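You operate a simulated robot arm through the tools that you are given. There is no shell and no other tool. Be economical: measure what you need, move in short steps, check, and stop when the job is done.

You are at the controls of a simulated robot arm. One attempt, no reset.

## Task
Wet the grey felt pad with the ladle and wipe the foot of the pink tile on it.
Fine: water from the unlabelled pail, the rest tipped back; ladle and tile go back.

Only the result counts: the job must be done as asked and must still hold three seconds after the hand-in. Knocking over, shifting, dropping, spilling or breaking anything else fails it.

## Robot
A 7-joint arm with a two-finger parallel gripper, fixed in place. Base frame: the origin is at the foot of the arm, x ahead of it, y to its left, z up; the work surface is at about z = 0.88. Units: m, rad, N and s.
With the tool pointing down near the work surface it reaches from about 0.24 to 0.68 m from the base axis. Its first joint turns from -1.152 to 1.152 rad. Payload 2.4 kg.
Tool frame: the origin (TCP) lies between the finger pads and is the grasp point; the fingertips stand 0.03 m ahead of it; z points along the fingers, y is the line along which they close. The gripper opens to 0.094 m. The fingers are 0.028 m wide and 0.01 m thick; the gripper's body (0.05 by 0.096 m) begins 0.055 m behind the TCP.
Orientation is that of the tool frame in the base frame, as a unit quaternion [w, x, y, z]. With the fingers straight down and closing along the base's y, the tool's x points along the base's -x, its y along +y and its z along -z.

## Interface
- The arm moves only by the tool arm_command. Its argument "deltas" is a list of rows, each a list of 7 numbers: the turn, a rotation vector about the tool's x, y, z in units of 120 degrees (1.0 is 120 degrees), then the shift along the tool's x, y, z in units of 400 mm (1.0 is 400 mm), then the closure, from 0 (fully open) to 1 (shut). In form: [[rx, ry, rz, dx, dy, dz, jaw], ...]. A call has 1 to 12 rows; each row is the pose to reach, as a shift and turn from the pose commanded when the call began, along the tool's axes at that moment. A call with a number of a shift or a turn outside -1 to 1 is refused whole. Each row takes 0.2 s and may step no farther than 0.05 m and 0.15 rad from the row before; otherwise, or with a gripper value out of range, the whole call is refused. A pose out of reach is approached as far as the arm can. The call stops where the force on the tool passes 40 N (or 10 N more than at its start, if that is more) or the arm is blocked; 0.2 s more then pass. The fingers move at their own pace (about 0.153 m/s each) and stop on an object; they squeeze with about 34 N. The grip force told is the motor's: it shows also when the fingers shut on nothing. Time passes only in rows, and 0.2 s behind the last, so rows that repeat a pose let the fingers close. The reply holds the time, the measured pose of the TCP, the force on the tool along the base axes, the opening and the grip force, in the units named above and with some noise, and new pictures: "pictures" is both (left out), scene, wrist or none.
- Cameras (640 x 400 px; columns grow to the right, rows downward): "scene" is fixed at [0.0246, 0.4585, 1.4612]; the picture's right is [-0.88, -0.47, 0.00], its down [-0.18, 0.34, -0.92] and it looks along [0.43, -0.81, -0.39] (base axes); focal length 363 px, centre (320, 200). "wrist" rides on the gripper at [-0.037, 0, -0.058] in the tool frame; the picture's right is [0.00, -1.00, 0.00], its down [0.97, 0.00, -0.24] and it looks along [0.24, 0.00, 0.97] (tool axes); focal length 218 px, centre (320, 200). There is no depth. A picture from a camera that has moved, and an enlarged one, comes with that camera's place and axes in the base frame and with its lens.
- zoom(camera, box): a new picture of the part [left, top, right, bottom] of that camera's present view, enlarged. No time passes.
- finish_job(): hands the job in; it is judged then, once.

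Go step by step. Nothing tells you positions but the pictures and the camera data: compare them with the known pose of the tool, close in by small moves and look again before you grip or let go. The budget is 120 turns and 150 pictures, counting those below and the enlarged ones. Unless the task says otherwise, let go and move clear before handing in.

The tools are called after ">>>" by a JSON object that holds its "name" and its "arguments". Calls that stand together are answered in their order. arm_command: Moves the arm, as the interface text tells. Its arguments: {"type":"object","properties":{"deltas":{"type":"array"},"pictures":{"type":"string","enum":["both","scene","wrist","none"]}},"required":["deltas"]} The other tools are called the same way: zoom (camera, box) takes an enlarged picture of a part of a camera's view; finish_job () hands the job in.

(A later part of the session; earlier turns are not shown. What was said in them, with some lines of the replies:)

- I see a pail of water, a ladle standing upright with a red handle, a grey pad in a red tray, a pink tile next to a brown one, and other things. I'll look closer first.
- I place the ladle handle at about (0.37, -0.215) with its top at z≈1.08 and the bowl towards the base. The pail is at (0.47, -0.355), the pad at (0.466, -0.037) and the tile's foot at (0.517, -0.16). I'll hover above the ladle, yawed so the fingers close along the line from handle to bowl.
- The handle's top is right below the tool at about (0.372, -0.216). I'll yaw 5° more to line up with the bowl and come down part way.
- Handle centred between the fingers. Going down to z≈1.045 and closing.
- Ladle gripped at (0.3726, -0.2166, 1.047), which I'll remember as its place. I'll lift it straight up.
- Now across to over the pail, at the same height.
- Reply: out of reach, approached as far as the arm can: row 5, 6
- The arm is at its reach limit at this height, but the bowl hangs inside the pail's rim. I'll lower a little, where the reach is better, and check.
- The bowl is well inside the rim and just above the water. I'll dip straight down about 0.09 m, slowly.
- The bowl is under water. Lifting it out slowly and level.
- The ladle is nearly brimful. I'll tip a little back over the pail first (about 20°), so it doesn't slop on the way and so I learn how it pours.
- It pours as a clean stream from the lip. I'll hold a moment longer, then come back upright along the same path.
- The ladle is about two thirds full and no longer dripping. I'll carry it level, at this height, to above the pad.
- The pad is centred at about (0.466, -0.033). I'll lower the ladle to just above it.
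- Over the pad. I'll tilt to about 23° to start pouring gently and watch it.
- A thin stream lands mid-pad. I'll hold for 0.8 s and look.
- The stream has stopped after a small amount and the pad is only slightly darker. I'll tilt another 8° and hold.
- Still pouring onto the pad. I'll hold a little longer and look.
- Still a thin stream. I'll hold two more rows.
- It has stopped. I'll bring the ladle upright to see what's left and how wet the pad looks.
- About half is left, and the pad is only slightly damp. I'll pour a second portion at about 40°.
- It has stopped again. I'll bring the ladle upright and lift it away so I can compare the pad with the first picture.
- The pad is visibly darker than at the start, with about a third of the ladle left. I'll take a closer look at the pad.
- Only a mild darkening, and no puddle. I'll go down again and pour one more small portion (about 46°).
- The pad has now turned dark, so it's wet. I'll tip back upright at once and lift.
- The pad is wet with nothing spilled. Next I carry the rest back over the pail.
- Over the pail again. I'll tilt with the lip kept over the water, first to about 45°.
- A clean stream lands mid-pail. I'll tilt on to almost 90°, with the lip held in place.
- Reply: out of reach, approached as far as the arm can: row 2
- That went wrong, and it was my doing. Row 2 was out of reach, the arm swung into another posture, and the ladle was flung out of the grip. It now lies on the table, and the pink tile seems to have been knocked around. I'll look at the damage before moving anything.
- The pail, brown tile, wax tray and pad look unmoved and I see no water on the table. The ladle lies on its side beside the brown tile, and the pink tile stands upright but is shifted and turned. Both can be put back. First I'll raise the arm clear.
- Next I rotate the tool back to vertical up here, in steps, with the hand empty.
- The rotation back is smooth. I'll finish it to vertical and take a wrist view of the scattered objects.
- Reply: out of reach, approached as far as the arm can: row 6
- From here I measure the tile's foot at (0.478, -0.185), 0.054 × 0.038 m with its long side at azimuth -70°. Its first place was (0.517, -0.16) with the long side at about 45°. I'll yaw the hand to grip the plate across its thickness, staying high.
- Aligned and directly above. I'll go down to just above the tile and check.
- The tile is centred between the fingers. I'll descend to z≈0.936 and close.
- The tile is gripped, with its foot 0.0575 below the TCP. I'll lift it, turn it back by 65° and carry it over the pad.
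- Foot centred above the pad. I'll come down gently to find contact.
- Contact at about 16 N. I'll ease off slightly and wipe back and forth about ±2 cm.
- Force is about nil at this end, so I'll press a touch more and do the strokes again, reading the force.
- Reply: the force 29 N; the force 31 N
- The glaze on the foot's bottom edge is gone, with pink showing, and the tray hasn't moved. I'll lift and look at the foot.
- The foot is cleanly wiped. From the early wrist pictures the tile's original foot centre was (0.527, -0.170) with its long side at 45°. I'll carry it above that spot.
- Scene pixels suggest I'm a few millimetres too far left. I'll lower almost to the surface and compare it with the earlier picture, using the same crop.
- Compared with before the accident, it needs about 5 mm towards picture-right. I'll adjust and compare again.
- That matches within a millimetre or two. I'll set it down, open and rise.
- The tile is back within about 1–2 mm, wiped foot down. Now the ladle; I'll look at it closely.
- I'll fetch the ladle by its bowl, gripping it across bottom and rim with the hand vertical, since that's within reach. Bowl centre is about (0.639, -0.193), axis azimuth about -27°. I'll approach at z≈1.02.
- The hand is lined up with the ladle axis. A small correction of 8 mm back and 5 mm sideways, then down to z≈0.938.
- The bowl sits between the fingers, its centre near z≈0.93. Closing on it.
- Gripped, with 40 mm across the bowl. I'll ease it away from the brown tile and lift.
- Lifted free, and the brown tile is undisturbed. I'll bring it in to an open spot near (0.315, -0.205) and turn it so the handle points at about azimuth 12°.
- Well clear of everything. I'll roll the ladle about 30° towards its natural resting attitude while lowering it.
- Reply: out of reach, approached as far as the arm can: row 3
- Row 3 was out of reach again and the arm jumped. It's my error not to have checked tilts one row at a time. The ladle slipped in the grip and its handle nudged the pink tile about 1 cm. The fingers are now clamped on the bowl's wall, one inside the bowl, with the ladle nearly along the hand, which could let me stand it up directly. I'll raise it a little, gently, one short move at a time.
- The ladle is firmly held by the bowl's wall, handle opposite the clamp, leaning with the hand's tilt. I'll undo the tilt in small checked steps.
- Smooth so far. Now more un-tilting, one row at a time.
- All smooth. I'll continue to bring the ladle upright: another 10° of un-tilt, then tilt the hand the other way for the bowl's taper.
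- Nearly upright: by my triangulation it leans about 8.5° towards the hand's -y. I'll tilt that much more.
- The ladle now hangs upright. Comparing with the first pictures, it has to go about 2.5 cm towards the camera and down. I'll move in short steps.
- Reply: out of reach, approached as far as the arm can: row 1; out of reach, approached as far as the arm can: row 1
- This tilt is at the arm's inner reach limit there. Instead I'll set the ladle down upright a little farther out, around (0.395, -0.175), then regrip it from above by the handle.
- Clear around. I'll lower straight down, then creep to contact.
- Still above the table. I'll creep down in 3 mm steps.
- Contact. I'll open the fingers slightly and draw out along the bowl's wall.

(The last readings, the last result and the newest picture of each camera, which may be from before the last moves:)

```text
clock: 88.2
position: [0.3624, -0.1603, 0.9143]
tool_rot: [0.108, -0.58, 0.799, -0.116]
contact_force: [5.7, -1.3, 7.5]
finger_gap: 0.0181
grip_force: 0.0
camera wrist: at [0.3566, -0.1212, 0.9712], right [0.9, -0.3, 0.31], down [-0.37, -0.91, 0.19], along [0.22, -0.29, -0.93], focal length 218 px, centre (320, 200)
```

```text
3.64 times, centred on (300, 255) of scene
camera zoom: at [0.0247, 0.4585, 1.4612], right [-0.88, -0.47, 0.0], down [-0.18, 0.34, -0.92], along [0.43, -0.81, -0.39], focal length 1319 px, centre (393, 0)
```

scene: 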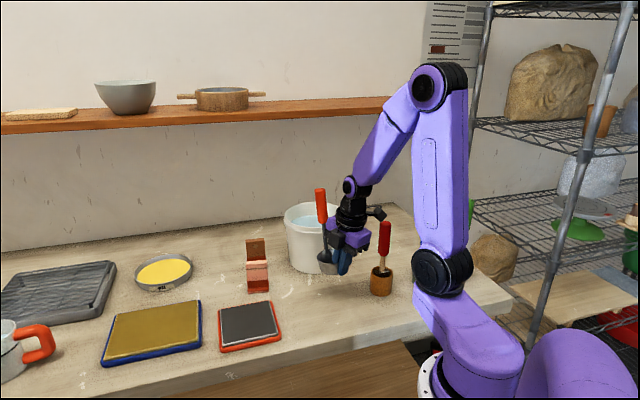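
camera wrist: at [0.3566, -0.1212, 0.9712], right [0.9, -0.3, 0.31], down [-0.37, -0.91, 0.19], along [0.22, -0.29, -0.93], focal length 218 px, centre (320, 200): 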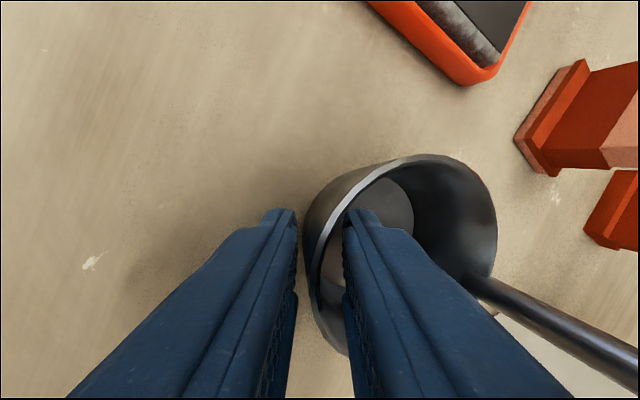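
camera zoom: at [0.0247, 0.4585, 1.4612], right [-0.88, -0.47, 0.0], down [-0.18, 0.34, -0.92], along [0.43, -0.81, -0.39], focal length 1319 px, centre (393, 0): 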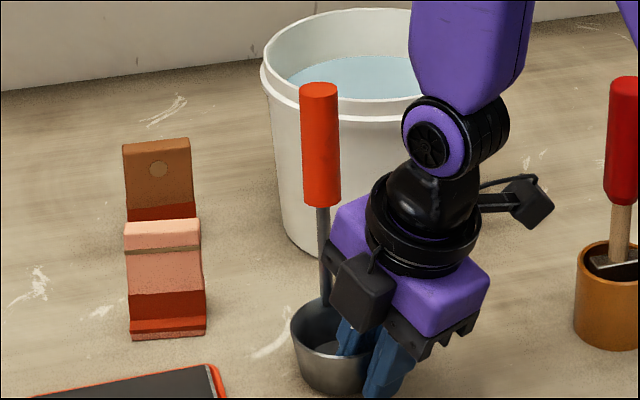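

The ladle has settled upright. Now drawing out slowly.

>>> {"name": "arm_command", "arguments": {"deltas": [[0, 0, 0, 0, 0, -0.015, 0.8], [0, 0, 0, 0, 0, -0.04, 0.8], [0, 0, 0, 0, 0, -0.065, 0.8]], "pictures": "wrist"}}

>>> {"name": "zoom", "arguments": {"camera": "scene", "box": [240, 200, 360, 310]}}

```text
clock: 89.0
position: [0.3528, -0.157, 0.9383]
tool_rot: [0.106, -0.58, 0.8, -0.115]
contact_force: [1.0, -0.1, -0.1]
finger_gap: 0.0189
grip_force: 0.2
camera wrist: at [0.3472, -0.1191, 0.9948], right [0.9, -0.3, 0.31], down [-0.37, -0.91, 0.19], along [0.22, -0.29, -0.93], focal length 218 px, centre (320, 200)
```

wrist: 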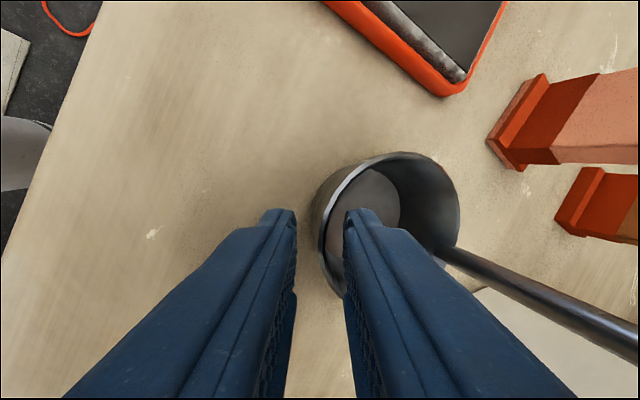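

```text
3.64 times, centred on (300, 255) of scene
camera zoom: at [0.0246, 0.4585, 1.4612], right [-0.88, -0.47, 0.0], down [-0.18, 0.34, -0.92], along [0.43, -0.81, -0.39], focal length 1319 px, centre (393, 0)
```

zoom: 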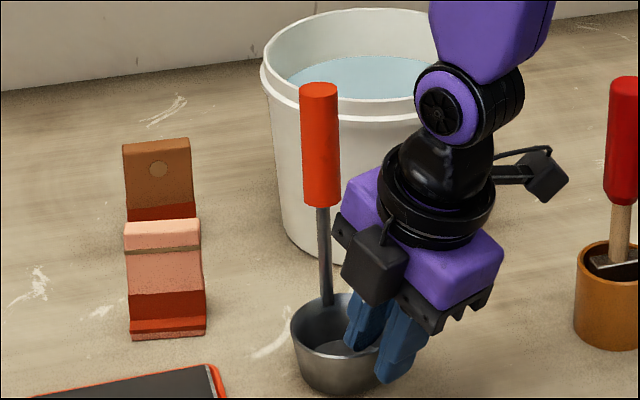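

>>> {"name": "arm_command", "arguments": {"deltas": [[0, 0, 0, 0, 0, -0.04, 0.8], [0, 0, 0, 0, 0, -0.08, 0.8]], "pictures": "none"}}

>>> {"name": "arm_command", "arguments": {"deltas": [[0, 0, 0, -0.003, -0.02, -0.07, 0.8], [0, 0, 0, -0.006, -0.045, -0.14, 0.8]], "pictures": "both"}}

```text
clock: 89.6
position: [0.3446, -0.1561, 0.9713]
tool_rot: [0.106, -0.579, 0.8, -0.114]
contact_force: [0.9, 0.5, 0.1]
finger_gap: 0.0188
grip_force: 0.0
```

```text
clock: 90.2
position: [0.3439, -0.1539, 1.0285]
tool_rot: [0.106, -0.579, 0.8, -0.114]
contact_force: [-0.5, 0.2, 0.7]
finger_gap: 0.0186
grip_force: 0.0
camera wrist: at [0.3385, -0.1157, 1.0841], right [0.9, -0.3, 0.31], down [-0.37, -0.91, 0.19], along [0.22, -0.29, -0.93], focal length 218 px, centre (320, 200)
```

scene: 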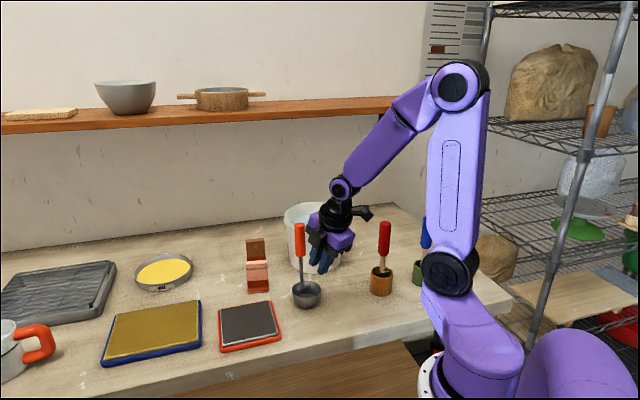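
wrist: 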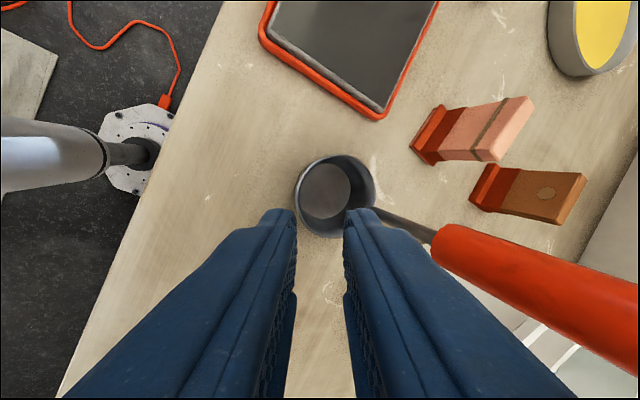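

The ladle stands upright and empty at the interim spot. I'll go straight up, clear of the handle.

>>> {"name": "arm_command", "arguments": {"deltas": [[0, 0, 0, -0.004, -0.029, -0.089, 0.8], [0, 0, 0, -0.008, -0.058, -0.178, 0.6]], "pictures": "none"}}

>>> {"name": "arm_command", "arguments": {"deltas": [[0, 0, 0, -0.004, -0.029, -0.089, 0.3], [0, 0, 0, -0.008, -0.058, -0.178, 0], [0, 0, 0, -0.012, -0.087, -0.267, 0]], "pictures": "none"}}

>>> {"name": "arm_command", "arguments": {"deltas": [[-0.035, 0, 0, 0, 0, 0, 0], [-0.07, 0, 0, 0, 0, 0, 0], [-0.105, 0, 0, 0, 0, 0, 0], [-0.14, 0, 0, 0, 0, 0, 0]], "pictures": "both"}}

```text
clock: 90.8
position: [0.3441, -0.1525, 1.1043]
tool_rot: [0.107, -0.58, 0.799, -0.115]
contact_force: [0.1, -0.7, 0.6]
finger_gap: 0.0375
grip_force: 0.1
```

```text
clock: 91.6
position: [0.3434, -0.1546, 1.2153]
tool_rot: [0.106, -0.58, 0.8, -0.115]
contact_force: [0.0, -0.2, 0.2]
finger_gap: 0.0939
grip_force: 0.0
```

```text
clock: 92.6
position: [0.3443, -0.1546, 1.2166]
tool_rot: [0.02, -0.588, 0.808, 0.003]
contact_force: [-0.1, -0.2, -0.1]
finger_gap: 0.094
grip_force: 0.0
camera wrist: at [0.3537, -0.122, 1.2741], right [0.95, -0.31, 0.02], down [-0.3, -0.93, 0.2], along [-0.05, -0.2, -0.98], focal length 218 px, centre (320, 200)
```

scene: 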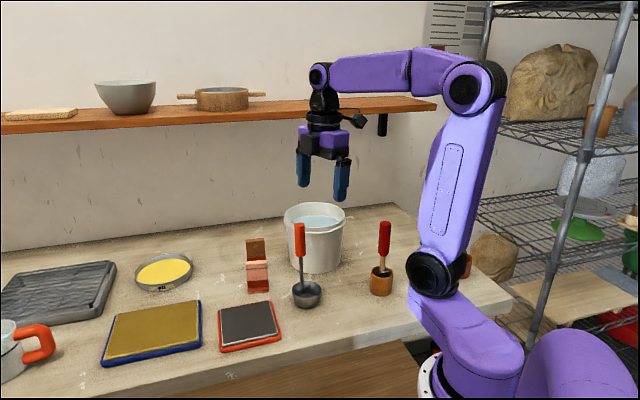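
wrist: 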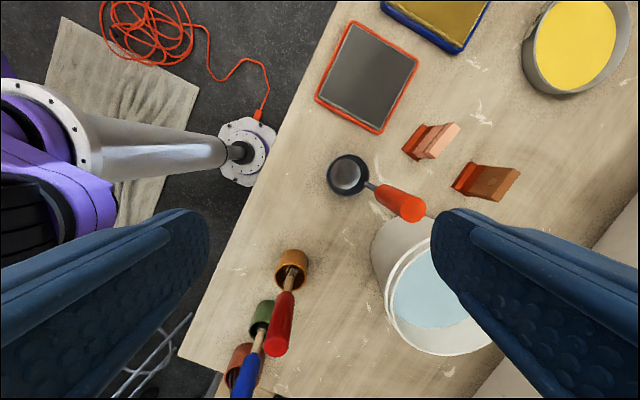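

The ladle stands at about (0.4245, -0.196), with its bowl azimuth about 9° off the original. I'll go above its handle, square up the tool and yaw to line up.

>>> {"name": "arm_command", "arguments": {"deltas": [[-0.004, 0.008, 0.05, 0.01, -0.06, 0, 0], [-0.009, 0.017, 0.1, 0.02, -0.12, 0, 0], [-0.009, 0.017, 0.14, 0.03, -0.18, 0, 0], [-0.009, 0.017, 0.175, 0.036, -0.222, 0, 0], [-0.009, 0.017, 0.175, 0.036, -0.222, 0, 0]]}}

```text
clock: 93.8
position: [0.4234, -0.1969, 1.2155]
tool_rot: [0.0, -0.431, 0.902, 0.004]
contact_force: [0.4, -0.5, 0.8]
finger_gap: 0.094
grip_force: 0.0
camera wrist: at [0.4484, -0.1692, 1.2738], right [0.78, -0.63, -0.01], down [-0.61, -0.76, 0.24], along [-0.15, -0.18, -0.97], focal length 218 px, centre (320, 200)
```

scene: 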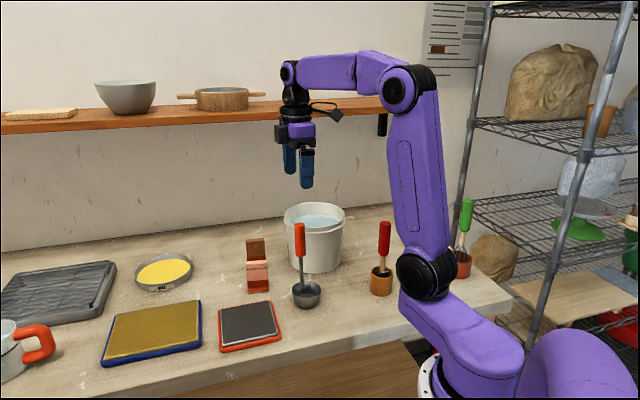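
wrist: 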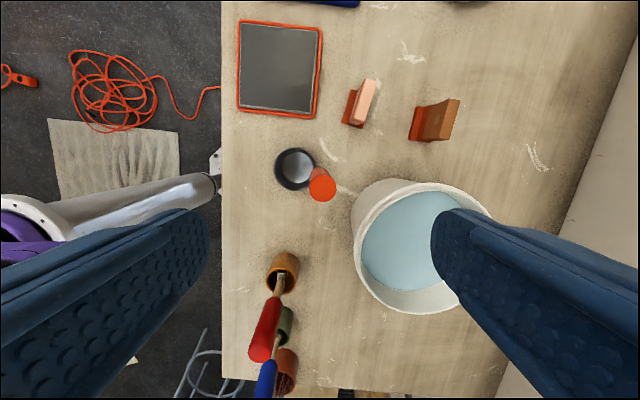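

>>> {"name": "arm_command", "arguments": {"deltas": [[0, 0, 0, -0.0055, -0.007, 0.1, 0], [0, 0, 0, -0.0055, -0.007, 0.2, 0], [0, 0, 0, -0.0055, -0.007, 0.27, 0]], "pictures": "wrist"}}

>>> {"name": "zoom", "arguments": {"camera": "scene", "box": [220, 140, 420, 320]}}

```text
clock: 94.6
position: [0.4288, -0.1985, 1.1079]
tool_rot: [0.002, -0.431, 0.902, 0.004]
contact_force: [0.7, -0.6, 0.3]
finger_gap: 0.0937
grip_force: 0.0
camera wrist: at [0.4515, -0.1705, 1.1665], right [0.78, -0.63, -0.01], down [-0.61, -0.76, 0.24], along [-0.15, -0.18, -0.97], focal length 218 px, centre (320, 200)
```

wrist: 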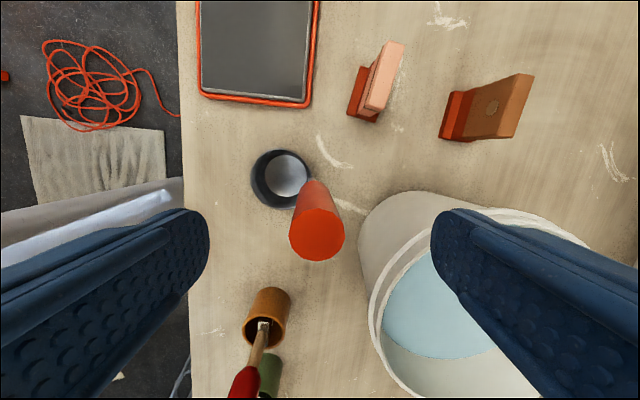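

```text
2.22 times, centred on (320, 230) of scene
camera zoom: at [0.0246, 0.4585, 1.4612], right [-0.88, -0.47, 0.0], down [-0.18, 0.34, -0.92], along [0.43, -0.81, -0.39], focal length 806 px, centre (320, 133)
```

zoom: 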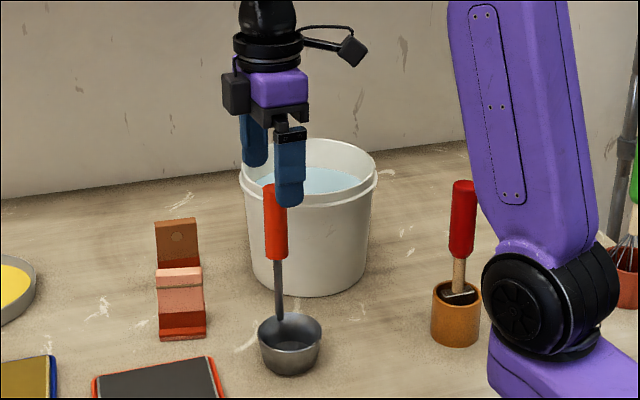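

>>> {"name": "arm_command", "arguments": {"deltas": [[0, 0, 0, 0, 0.003, 0.08, 0], [0, 0, 0, 0, 0.003, 0.155, 0], [0, 0, 0, 0, 0.003, 0.155, 0.5], [0, 0, 0, 0, 0.003, 0.155, 1], [0, 0, 0, 0, 0.003, 0.155, 1]], "pictures": "none"}}

>>> {"name": "arm_command", "arguments": {"deltas": [[0, 0, 0, 0, 0, -0.03, 1], [0, 0, 0, 0, 0, -0.09, 1], [0, 0, 0, 0, 0, -0.15, 1]], "pictures": "wrist"}}

>>> {"name": "zoom", "arguments": {"camera": "scene", "box": [220, 140, 420, 320]}}

```text
clock: 95.8
position: [0.4266, -0.1936, 1.0478]
tool_rot: [0.0, -0.431, 0.902, 0.004]
contact_force: [-4.8, 4.5, 13.5]
finger_gap: 0.0266
grip_force: 34.2
```

```text
clock: 96.6
position: [0.4267, -0.1957, 1.1065]
tool_rot: [0.0, -0.431, 0.902, 0.004]
contact_force: [0.4, 0.5, -2.2]
finger_gap: 0.0257
grip_force: 33.7
camera wrist: at [0.451, -0.1672, 1.1645], right [0.78, -0.63, -0.01], down [-0.61, -0.76, 0.24], along [-0.15, -0.18, -0.97], focal length 218 px, centre (320, 200)
```

wrist: 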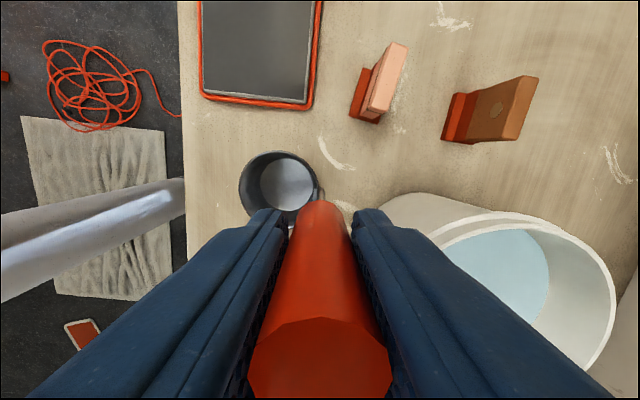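

```text
2.22 times, centred on (320, 230) of scene
camera zoom: at [0.0247, 0.4585, 1.4612], right [-0.88, -0.47, 0.0], down [-0.18, 0.34, -0.92], along [0.43, -0.81, -0.39], focal length 806 px, centre (320, 133)
```

zoom: 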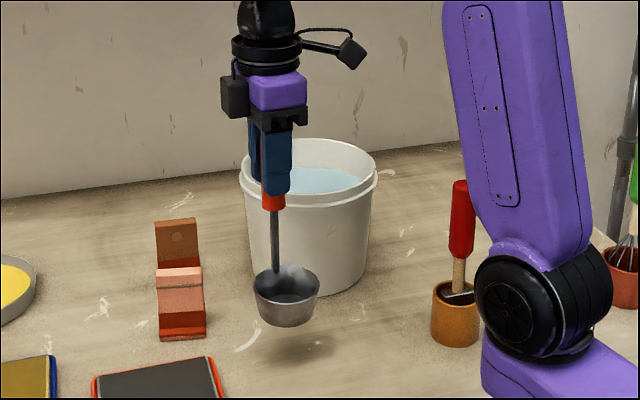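

Ladle held as at first. I'll carry it back over its place, turn it by -8° and lower.

>>> {"name": "arm_command", "arguments": {"deltas": [[0, 0, 0.022, 0.042, 0.024, 0, 1], [0, 0, 0.044, 0.084, 0.048, 0, 1], [0, 0, 0.0667, 0.126, 0.0725, 0, 1], [0, 0, 0.0667, 0.126, 0.0725, 0, 1]], "pictures": "none"}}

>>> {"name": "arm_command", "arguments": {"deltas": [[0, 0, 0, 0, 0, 0.06, 1], [0, 0, 0, 0, 0, 0.11, 1], [0, 0, 0, 0, 0, 0.135, 1]], "pictures": "wrist"}}

>>> {"name": "zoom", "arguments": {"camera": "scene", "box": [220, 140, 420, 320]}}

```text
clock: 97.6
position: [0.3716, -0.2168, 1.1078]
tool_rot: [-0.001, -0.368, 0.93, 0.004]
contact_force: [0.2, -0.1, -1.9]
finger_gap: 0.0258
grip_force: 33.9
```

```text
clock: 98.4
position: [0.3733, -0.2161, 1.0526]
tool_rot: [0.0, -0.368, 0.93, 0.003]
contact_force: [0.4, -0.6, -2.1]
finger_gap: 0.0258
grip_force: 34.1
camera wrist: at [0.4007, -0.1901, 1.1105], right [0.68, -0.73, -0.01], down [-0.71, -0.67, 0.24], along [-0.18, -0.16, -0.97], focal length 218 px, centre (320, 200)
```

wrist: 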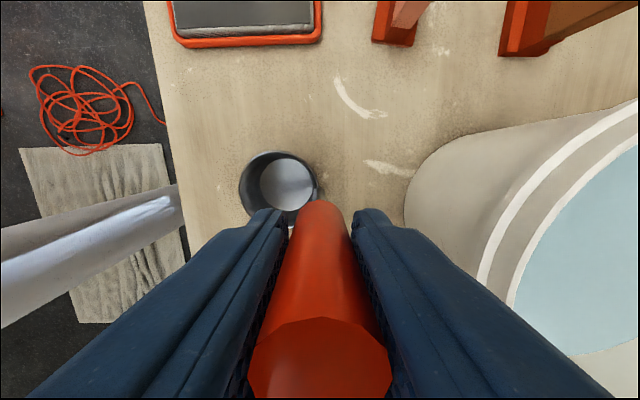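

```text
2.22 times, centred on (320, 230) of scene
camera zoom: at [0.0247, 0.4585, 1.4612], right [-0.88, -0.47, 0.0], down [-0.18, 0.34, -0.92], along [0.43, -0.81, -0.39], focal length 806 px, centre (320, 133)
```

zoom: 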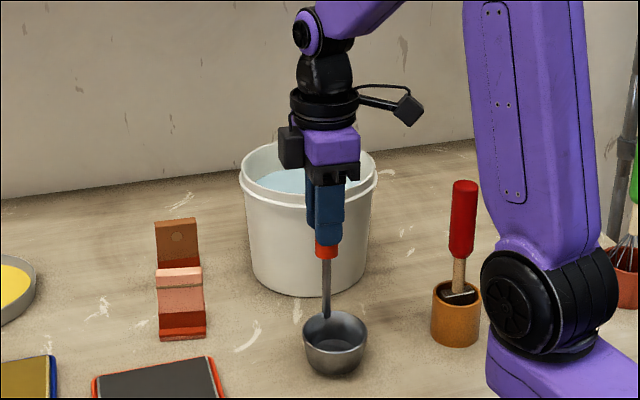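

Bowl and handle match the first picture. Setting it down and letting go.

>>> {"name": "arm_command", "arguments": {"deltas": [[0, 0, 0, 0, 0, 0.008, 1], [0, 0, 0, 0, 0, 0.013, 1]], "pictures": "none"}}

```text
clock: 99.0
position: [0.3737, -0.2155, 1.0494]
tool_rot: [0.001, -0.367, 0.93, 0.002]
contact_force: [-0.1, -1.2, 29.4]
finger_gap: 0.0257
grip_force: 33.9
```

>>> {"name": "arm_command", "arguments": {"deltas": [[0, 0, 0, 0, 0, -0.003, 1], [0, 0, 0, 0, 0, -0.003, 0.65], [0, 0, 0, 0, 0, -0.003, 0.5], [0, 0, 0, 0, 0, -0.003, 0.3], [0, 0, 0, 0, 0, -0.003, 0.3]], "pictures": "none"}}

>>> {"name": "arm_command", "arguments": {"deltas": [[0, 0, 0, 0, 0, -0.05, 0.3], [0, 0, 0, 0, 0, -0.15, 0.3], [0, 0, 0, 0, 0, -0.25, 0.3], [0, 0, 0, 0, 0, -0.35, 0.3], [0, 0, 0, 0, 0, -0.45, 0.3]], "pictures": "wrist"}}

>>> {"name": "zoom", "arguments": {"camera": "scene", "box": [220, 140, 420, 320]}}

>>> {"name": "zoom", "arguments": {"camera": "scene", "box": [200, 230, 300, 360]}}

```text
clock: 100.2
position: [0.3731, -0.2164, 1.0494]
tool_rot: [0.0, -0.367, 0.93, 0.003]
contact_force: [0.3, -0.5, -0.5]
finger_gap: 0.0657
grip_force: 0.1
```

```text
clock: 101.4
position: [0.3734, -0.2164, 1.2307]
tool_rot: [0.0, -0.368, 0.93, 0.005]
contact_force: [0.2, -0.2, 0.8]
finger_gap: 0.066
grip_force: 0.1
camera wrist: at [0.4003, -0.1917, 1.2885], right [0.68, -0.73, -0.01], down [-0.71, -0.67, 0.24], along [-0.18, -0.16, -0.97], focal length 218 px, centre (320, 200)
```

wrist: 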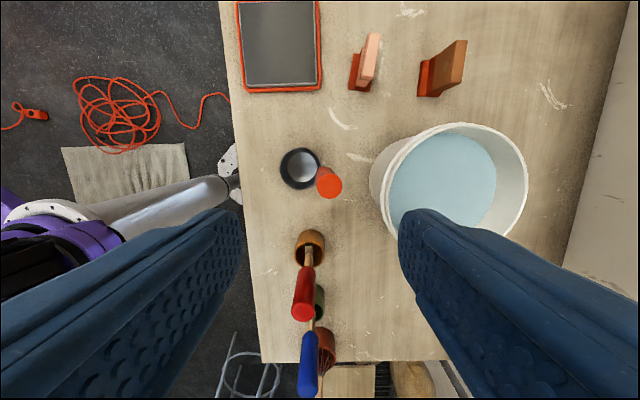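

```text
2.22 times, centred on (320, 230) of scene
camera zoom: at [0.0246, 0.4585, 1.4612], right [-0.88, -0.47, 0.0], down [-0.18, 0.34, -0.92], along [0.43, -0.81, -0.39], focal length 806 px, centre (320, 133)
```

zoom: 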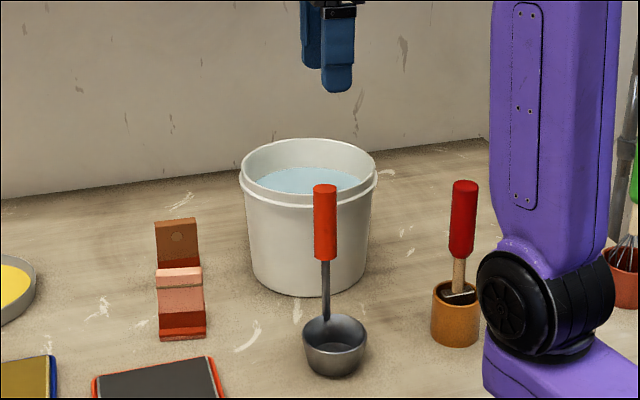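

```text
3.08 times, centred on (250, 295) of scene
camera zoom: at [0.0246, 0.4585, 1.4612], right [-0.88, -0.47, 0.0], down [-0.18, 0.34, -0.92], along [0.43, -0.81, -0.39], focal length 1116 px, centre (535, -92)
```

zoom: 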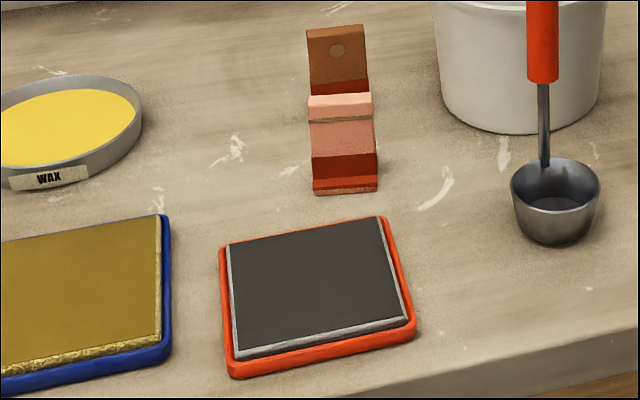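

The ladle stands upright, but compared with the first pictures it's about 1 cm too far back, and the tile is about 1.3 cm off from the nudge. I'll correct both. Ladle first: regrip centred on the handle.

>>> {"name": "arm_command", "arguments": {"deltas": [[0, 0, 0, 0, -0.018, 0.1, 0], [0, 0, 0, 0, -0.018, 0.2, 0], [0, 0, 0, 0, -0.018, 0.31, 0]], "pictures": "wrist"}}

>>> {"name": "zoom", "arguments": {"camera": "wrist", "box": [220, 120, 420, 280]}}

```text
clock: 102.2
position: [0.3769, -0.2172, 1.1045]
tool_rot: [-0.001, -0.367, 0.93, 0.004]
contact_force: [1.0, 0.2, 0.2]
finger_gap: 0.0939
grip_force: 0.0
no pictures are left
```

```text
refused: no pictures are left
```

I'm out of pictures, so from here I work by pose, force and gap readings only. I'm directly above the ladle handle with known offsets, so I'll make the small correction carefully: down and grip.

>>> {"name": "arm_command", "arguments": {"deltas": [[0, 0, 0, 0, 0, 0.08, 0], [0, 0, 0, 0, 0, 0.14, 0], [0, 0, 0, 0, 0, 0.14, 0.5], [0, 0, 0, 0, 0, 0.14, 1], [0, 0, 0, 0, 0, 0.14, 1]], "pictures": "none"}}

```text
clock: 103.4
position: [0.3766, -0.2178, 1.048]
tool_rot: [-0.001, -0.367, 0.93, 0.005]
contact_force: [-4.3, 5.7, 14.7]
finger_gap: 0.0263
grip_force: 34.1
no pictures are left
```

Gripped. I'll lift 6 mm, shift about 6 mm towards its original spot and set it down.

>>> {"name": "arm_command", "arguments": {"deltas": [[0, 0, 0, 0, 0, -0.015, 1], [0, 0, 0, 0.001, 0.008, -0.02, 1], [0, 0, 0, 0.002, 0.017, -0.02, 1], [0, 0, 0, 0.002, 0.017, -0.012, 1]], "pictures": "none"}}

```text
clock: 104.4
position: [0.3717, -0.216, 1.0539]
tool_rot: [-0.001, -0.367, 0.93, 0.004]
contact_force: [-0.7, 0.5, -1.9]
finger_gap: 0.0257
grip_force: 33.5
no pictures are left
```

>>> {"name": "arm_command", "arguments": {"deltas": [[0, 0, 0, 0, 0, 0.006, 1], [0, 0, 0, 0, 0, 0.0085, 1]], "pictures": "none"}}

```text
clock: 105.0
position: [0.3719, -0.2146, 1.05]
tool_rot: [0.0, -0.367, 0.93, 0.003]
contact_force: [0.5, -0.1, -1.8]
finger_gap: 0.0257
grip_force: 34.2
no pictures are left
```

>>> {"name": "arm_command", "arguments": {"deltas": [[0, 0, 0, 0, 0, 0.004, 1]], "pictures": "none"}}

```text
clock: 105.4
position: [0.3719, -0.2157, 1.0491]
tool_rot: [0.0, -0.367, 0.93, 0.004]
contact_force: [-0.4, 1.3, 14.7]
finger_gap: 0.0256
grip_force: 33.8
no pictures are left
```

Contact. Releasing gently, then rising straight up.

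>>> {"name": "arm_command", "arguments": {"deltas": [[0, 0, 0, 0, 0, -0.002, 0.7], [0, 0, 0, 0, 0, -0.002, 0.5], [0, 0, 0, 0, 0, -0.002, 0.2], [0, 0, 0, 0, 0, -0.002, 0], [0, 0, 0, 0, 0, -0.002, 0], [0, 0, 0, 0, 0, -0.06, 0], [0, 0, 0, 0, 0, -0.16, 0], [0, 0, 0, 0, 0, -0.27, 0], [0, 0, 0, 0, 0, -0.38, 0], [0, 0, 0, 0, 0, -0.45, 0]], "pictures": "none"}}

```text
clock: 107.6
position: [0.3691, -0.2175, 1.2277]
tool_rot: [-0.001, -0.367, 0.93, 0.004]
contact_force: [0.2, 0.6, 0.3]
finger_gap: 0.0942
grip_force: 0.0
no pictures are left
```

Now the tile, which by the last pictures sits about (+0.0097, +0.0095) from its place. I'll move above it at height, then read the pose.

>>> {"name": "arm_command", "arguments": {"deltas": [[0, 0, -0.004, -0.07, -0.033, 0, 0], [0, 0, -0.008, -0.15, -0.07, 0, 0], [0, 0, -0.012, -0.23, -0.107, 0, 0], [0, 0, -0.0166, -0.31, -0.144, 0, 0], [0, 0, -0.0166, -0.3825, -0.178, 0, 0], [0, 0, -0.0166, -0.3825, -0.178, 0, 0]], "pictures": "none"}}

>>> {"name": "arm_command", "arguments": {"deltas": [[0, 0, 0, 0, 0, 0.1, 0], [0, 0, 0, 0, 0, 0.2, 0], [0, 0, 0, 0, 0, 0.3, 0], [0, 0, 0, 0, 0, 0.4, 0], [0, 0, 0, 0, 0, 0.5, 0], [0, 0, 0, 0, 0, 0.5, 0]], "pictures": "none"}}

```text
clock: 109.0
position: [0.5348, -0.1628, 1.2274]
tool_rot: [-0.001, -0.384, 0.923, 0.003]
contact_force: [0.0, 0.1, -1.0]
finger_gap: 0.0942
grip_force: 0.1
no pictures are left
```

```text
clock: 110.4
position: [0.531, -0.1636, 1.0278]
tool_rot: [0.0, -0.383, 0.924, 0.004]
contact_force: [-0.4, -1.0, -0.4]
finger_gap: 0.0941
grip_force: 0.1
no pictures are left
```

On target. Going down to the same grip height as before, then closing gently.

>>> {"name": "arm_command", "arguments": {"deltas": [[0, 0, 0, 0, 0, 0.08, 0], [0, 0, 0, 0, 0, 0.16, 0], [0, 0, 0, 0, 0, 0.222, 0]], "pictures": "none"}}

>>> {"name": "arm_command", "arguments": {"deltas": [[0, 0, 0, 0, 0, 0, 0.3], [0, 0, 0, 0, 0, 0, 0.5], [0, 0, 0, 0, 0, 0, 0.65], [0, 0, 0, 0, 0, 0, 1], [0, 0, 0, 0, 0, 0, 1]], "pictures": "none"}}

```text
clock: 111.2
position: [0.5333, -0.1627, 0.9401]
tool_rot: [0.0, -0.383, 0.924, 0.004]
contact_force: [-0.3, -0.9, 0.2]
finger_gap: 0.0939
grip_force: 0.0
no pictures are left
```

```text
clock: 112.4
position: [0.5315, -0.1616, 0.941]
tool_rot: [-0.001, -0.384, 0.923, 0.003]
contact_force: [0.5, -0.2, 0.7]
finger_gap: 0.0199
grip_force: 33.9
no pictures are left
```

The tile is gripped flat (0.0199, the plate's thickness). I'll lift 4 mm, shift 13 mm along the plate to the original spot, lower and release.

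>>> {"name": "arm_command", "arguments": {"deltas": [[0, 0, 0, 0, 0, -0.012, 1], [0, 0, 0, 0.017, 0, -0.012, 1], [0, 0, 0, 0.0336, 0, -0.012, 1], [0, 0, 0, 0.0336, 0, -0.012, 1], [0, 0, 0, 0.0336, 0, -0.003, 1], [0, 0, 0, 0.0336, 0, 0, 1]], "pictures": "none"}}

```text
clock: 113.8
position: [0.5213, -0.1727, 0.94]
tool_rot: [0.0, -0.383, 0.924, 0.003]
contact_force: [-3.5, 0.4, 12.3]
finger_gap: 0.0196
grip_force: 34.2
no pictures are left
```

Firm contact at (0.522, -0.172). Releasing and rising straight up.

>>> {"name": "arm_command", "arguments": {"deltas": [[0, 0, 0, 0, 0, -0.002, 0.85], [0, 0, 0, 0, 0, -0.002, 0.7], [0, 0, 0, 0, 0, -0.002, 0.5], [0, 0, 0, 0, 0, -0.002, 0.5], [0, 0, 0, 0, 0, -0.05, 0.5], [0, 0, 0, 0, 0, -0.15, 0.5], [0, 0, 0, 0, 0, -0.27, 0.5], [0, 0, 0, 0, 0, -0.39, 0.5], [0, 0, 0, 0, 0, -0.5, 0.5], [0, 0, 0, 0, 0, -0.6, 0.5], [0, 0, 0, 0, 0, -0.6, 0.3]], "pictures": "none"}}

```text
clock: 116.2
position: [0.5243, -0.1731, 1.1821]
tool_rot: [0.0, -0.384, 0.923, 0.004]
contact_force: [0.2, 0.1, 0.0]
finger_gap: 0.0659
grip_force: 0.0
no pictures are left
```

The hand is empty and well clear, and no force is left on the tool. Handing in.

>>> {"name": "finish_job", "arguments": {}}

```text
The job is handed in.
```

I wet the pad with water from the unlabelled pail, wiped the tile's foot clean on it, and put the ladle and tile back, but I dropped the ladle along the way, which may count as a failure.

- **Dropped ladle:** while I was tipping the rest back into the pail, a tilt was out of the arm's reach. The arm jumped and threw the ladle onto the table. It was still pouring, so I can't say all the water went into the pail. I saw none on the table afterwards.
- **Pink tile shifted:** the tile was found shifted and turned after that drop. A second arm jump while I was recovering the ladle nudged it again.
- **Putting them back:** in the last pictures the ladle was about 1 cm off its original spot and the tile about 1.3 cm off. I corrected both without pictures, because none were left, so their final positions are unchecked.
- **Everything else:** the pail, pad, brown tile and wax tray looked unmoved in the last pictures.
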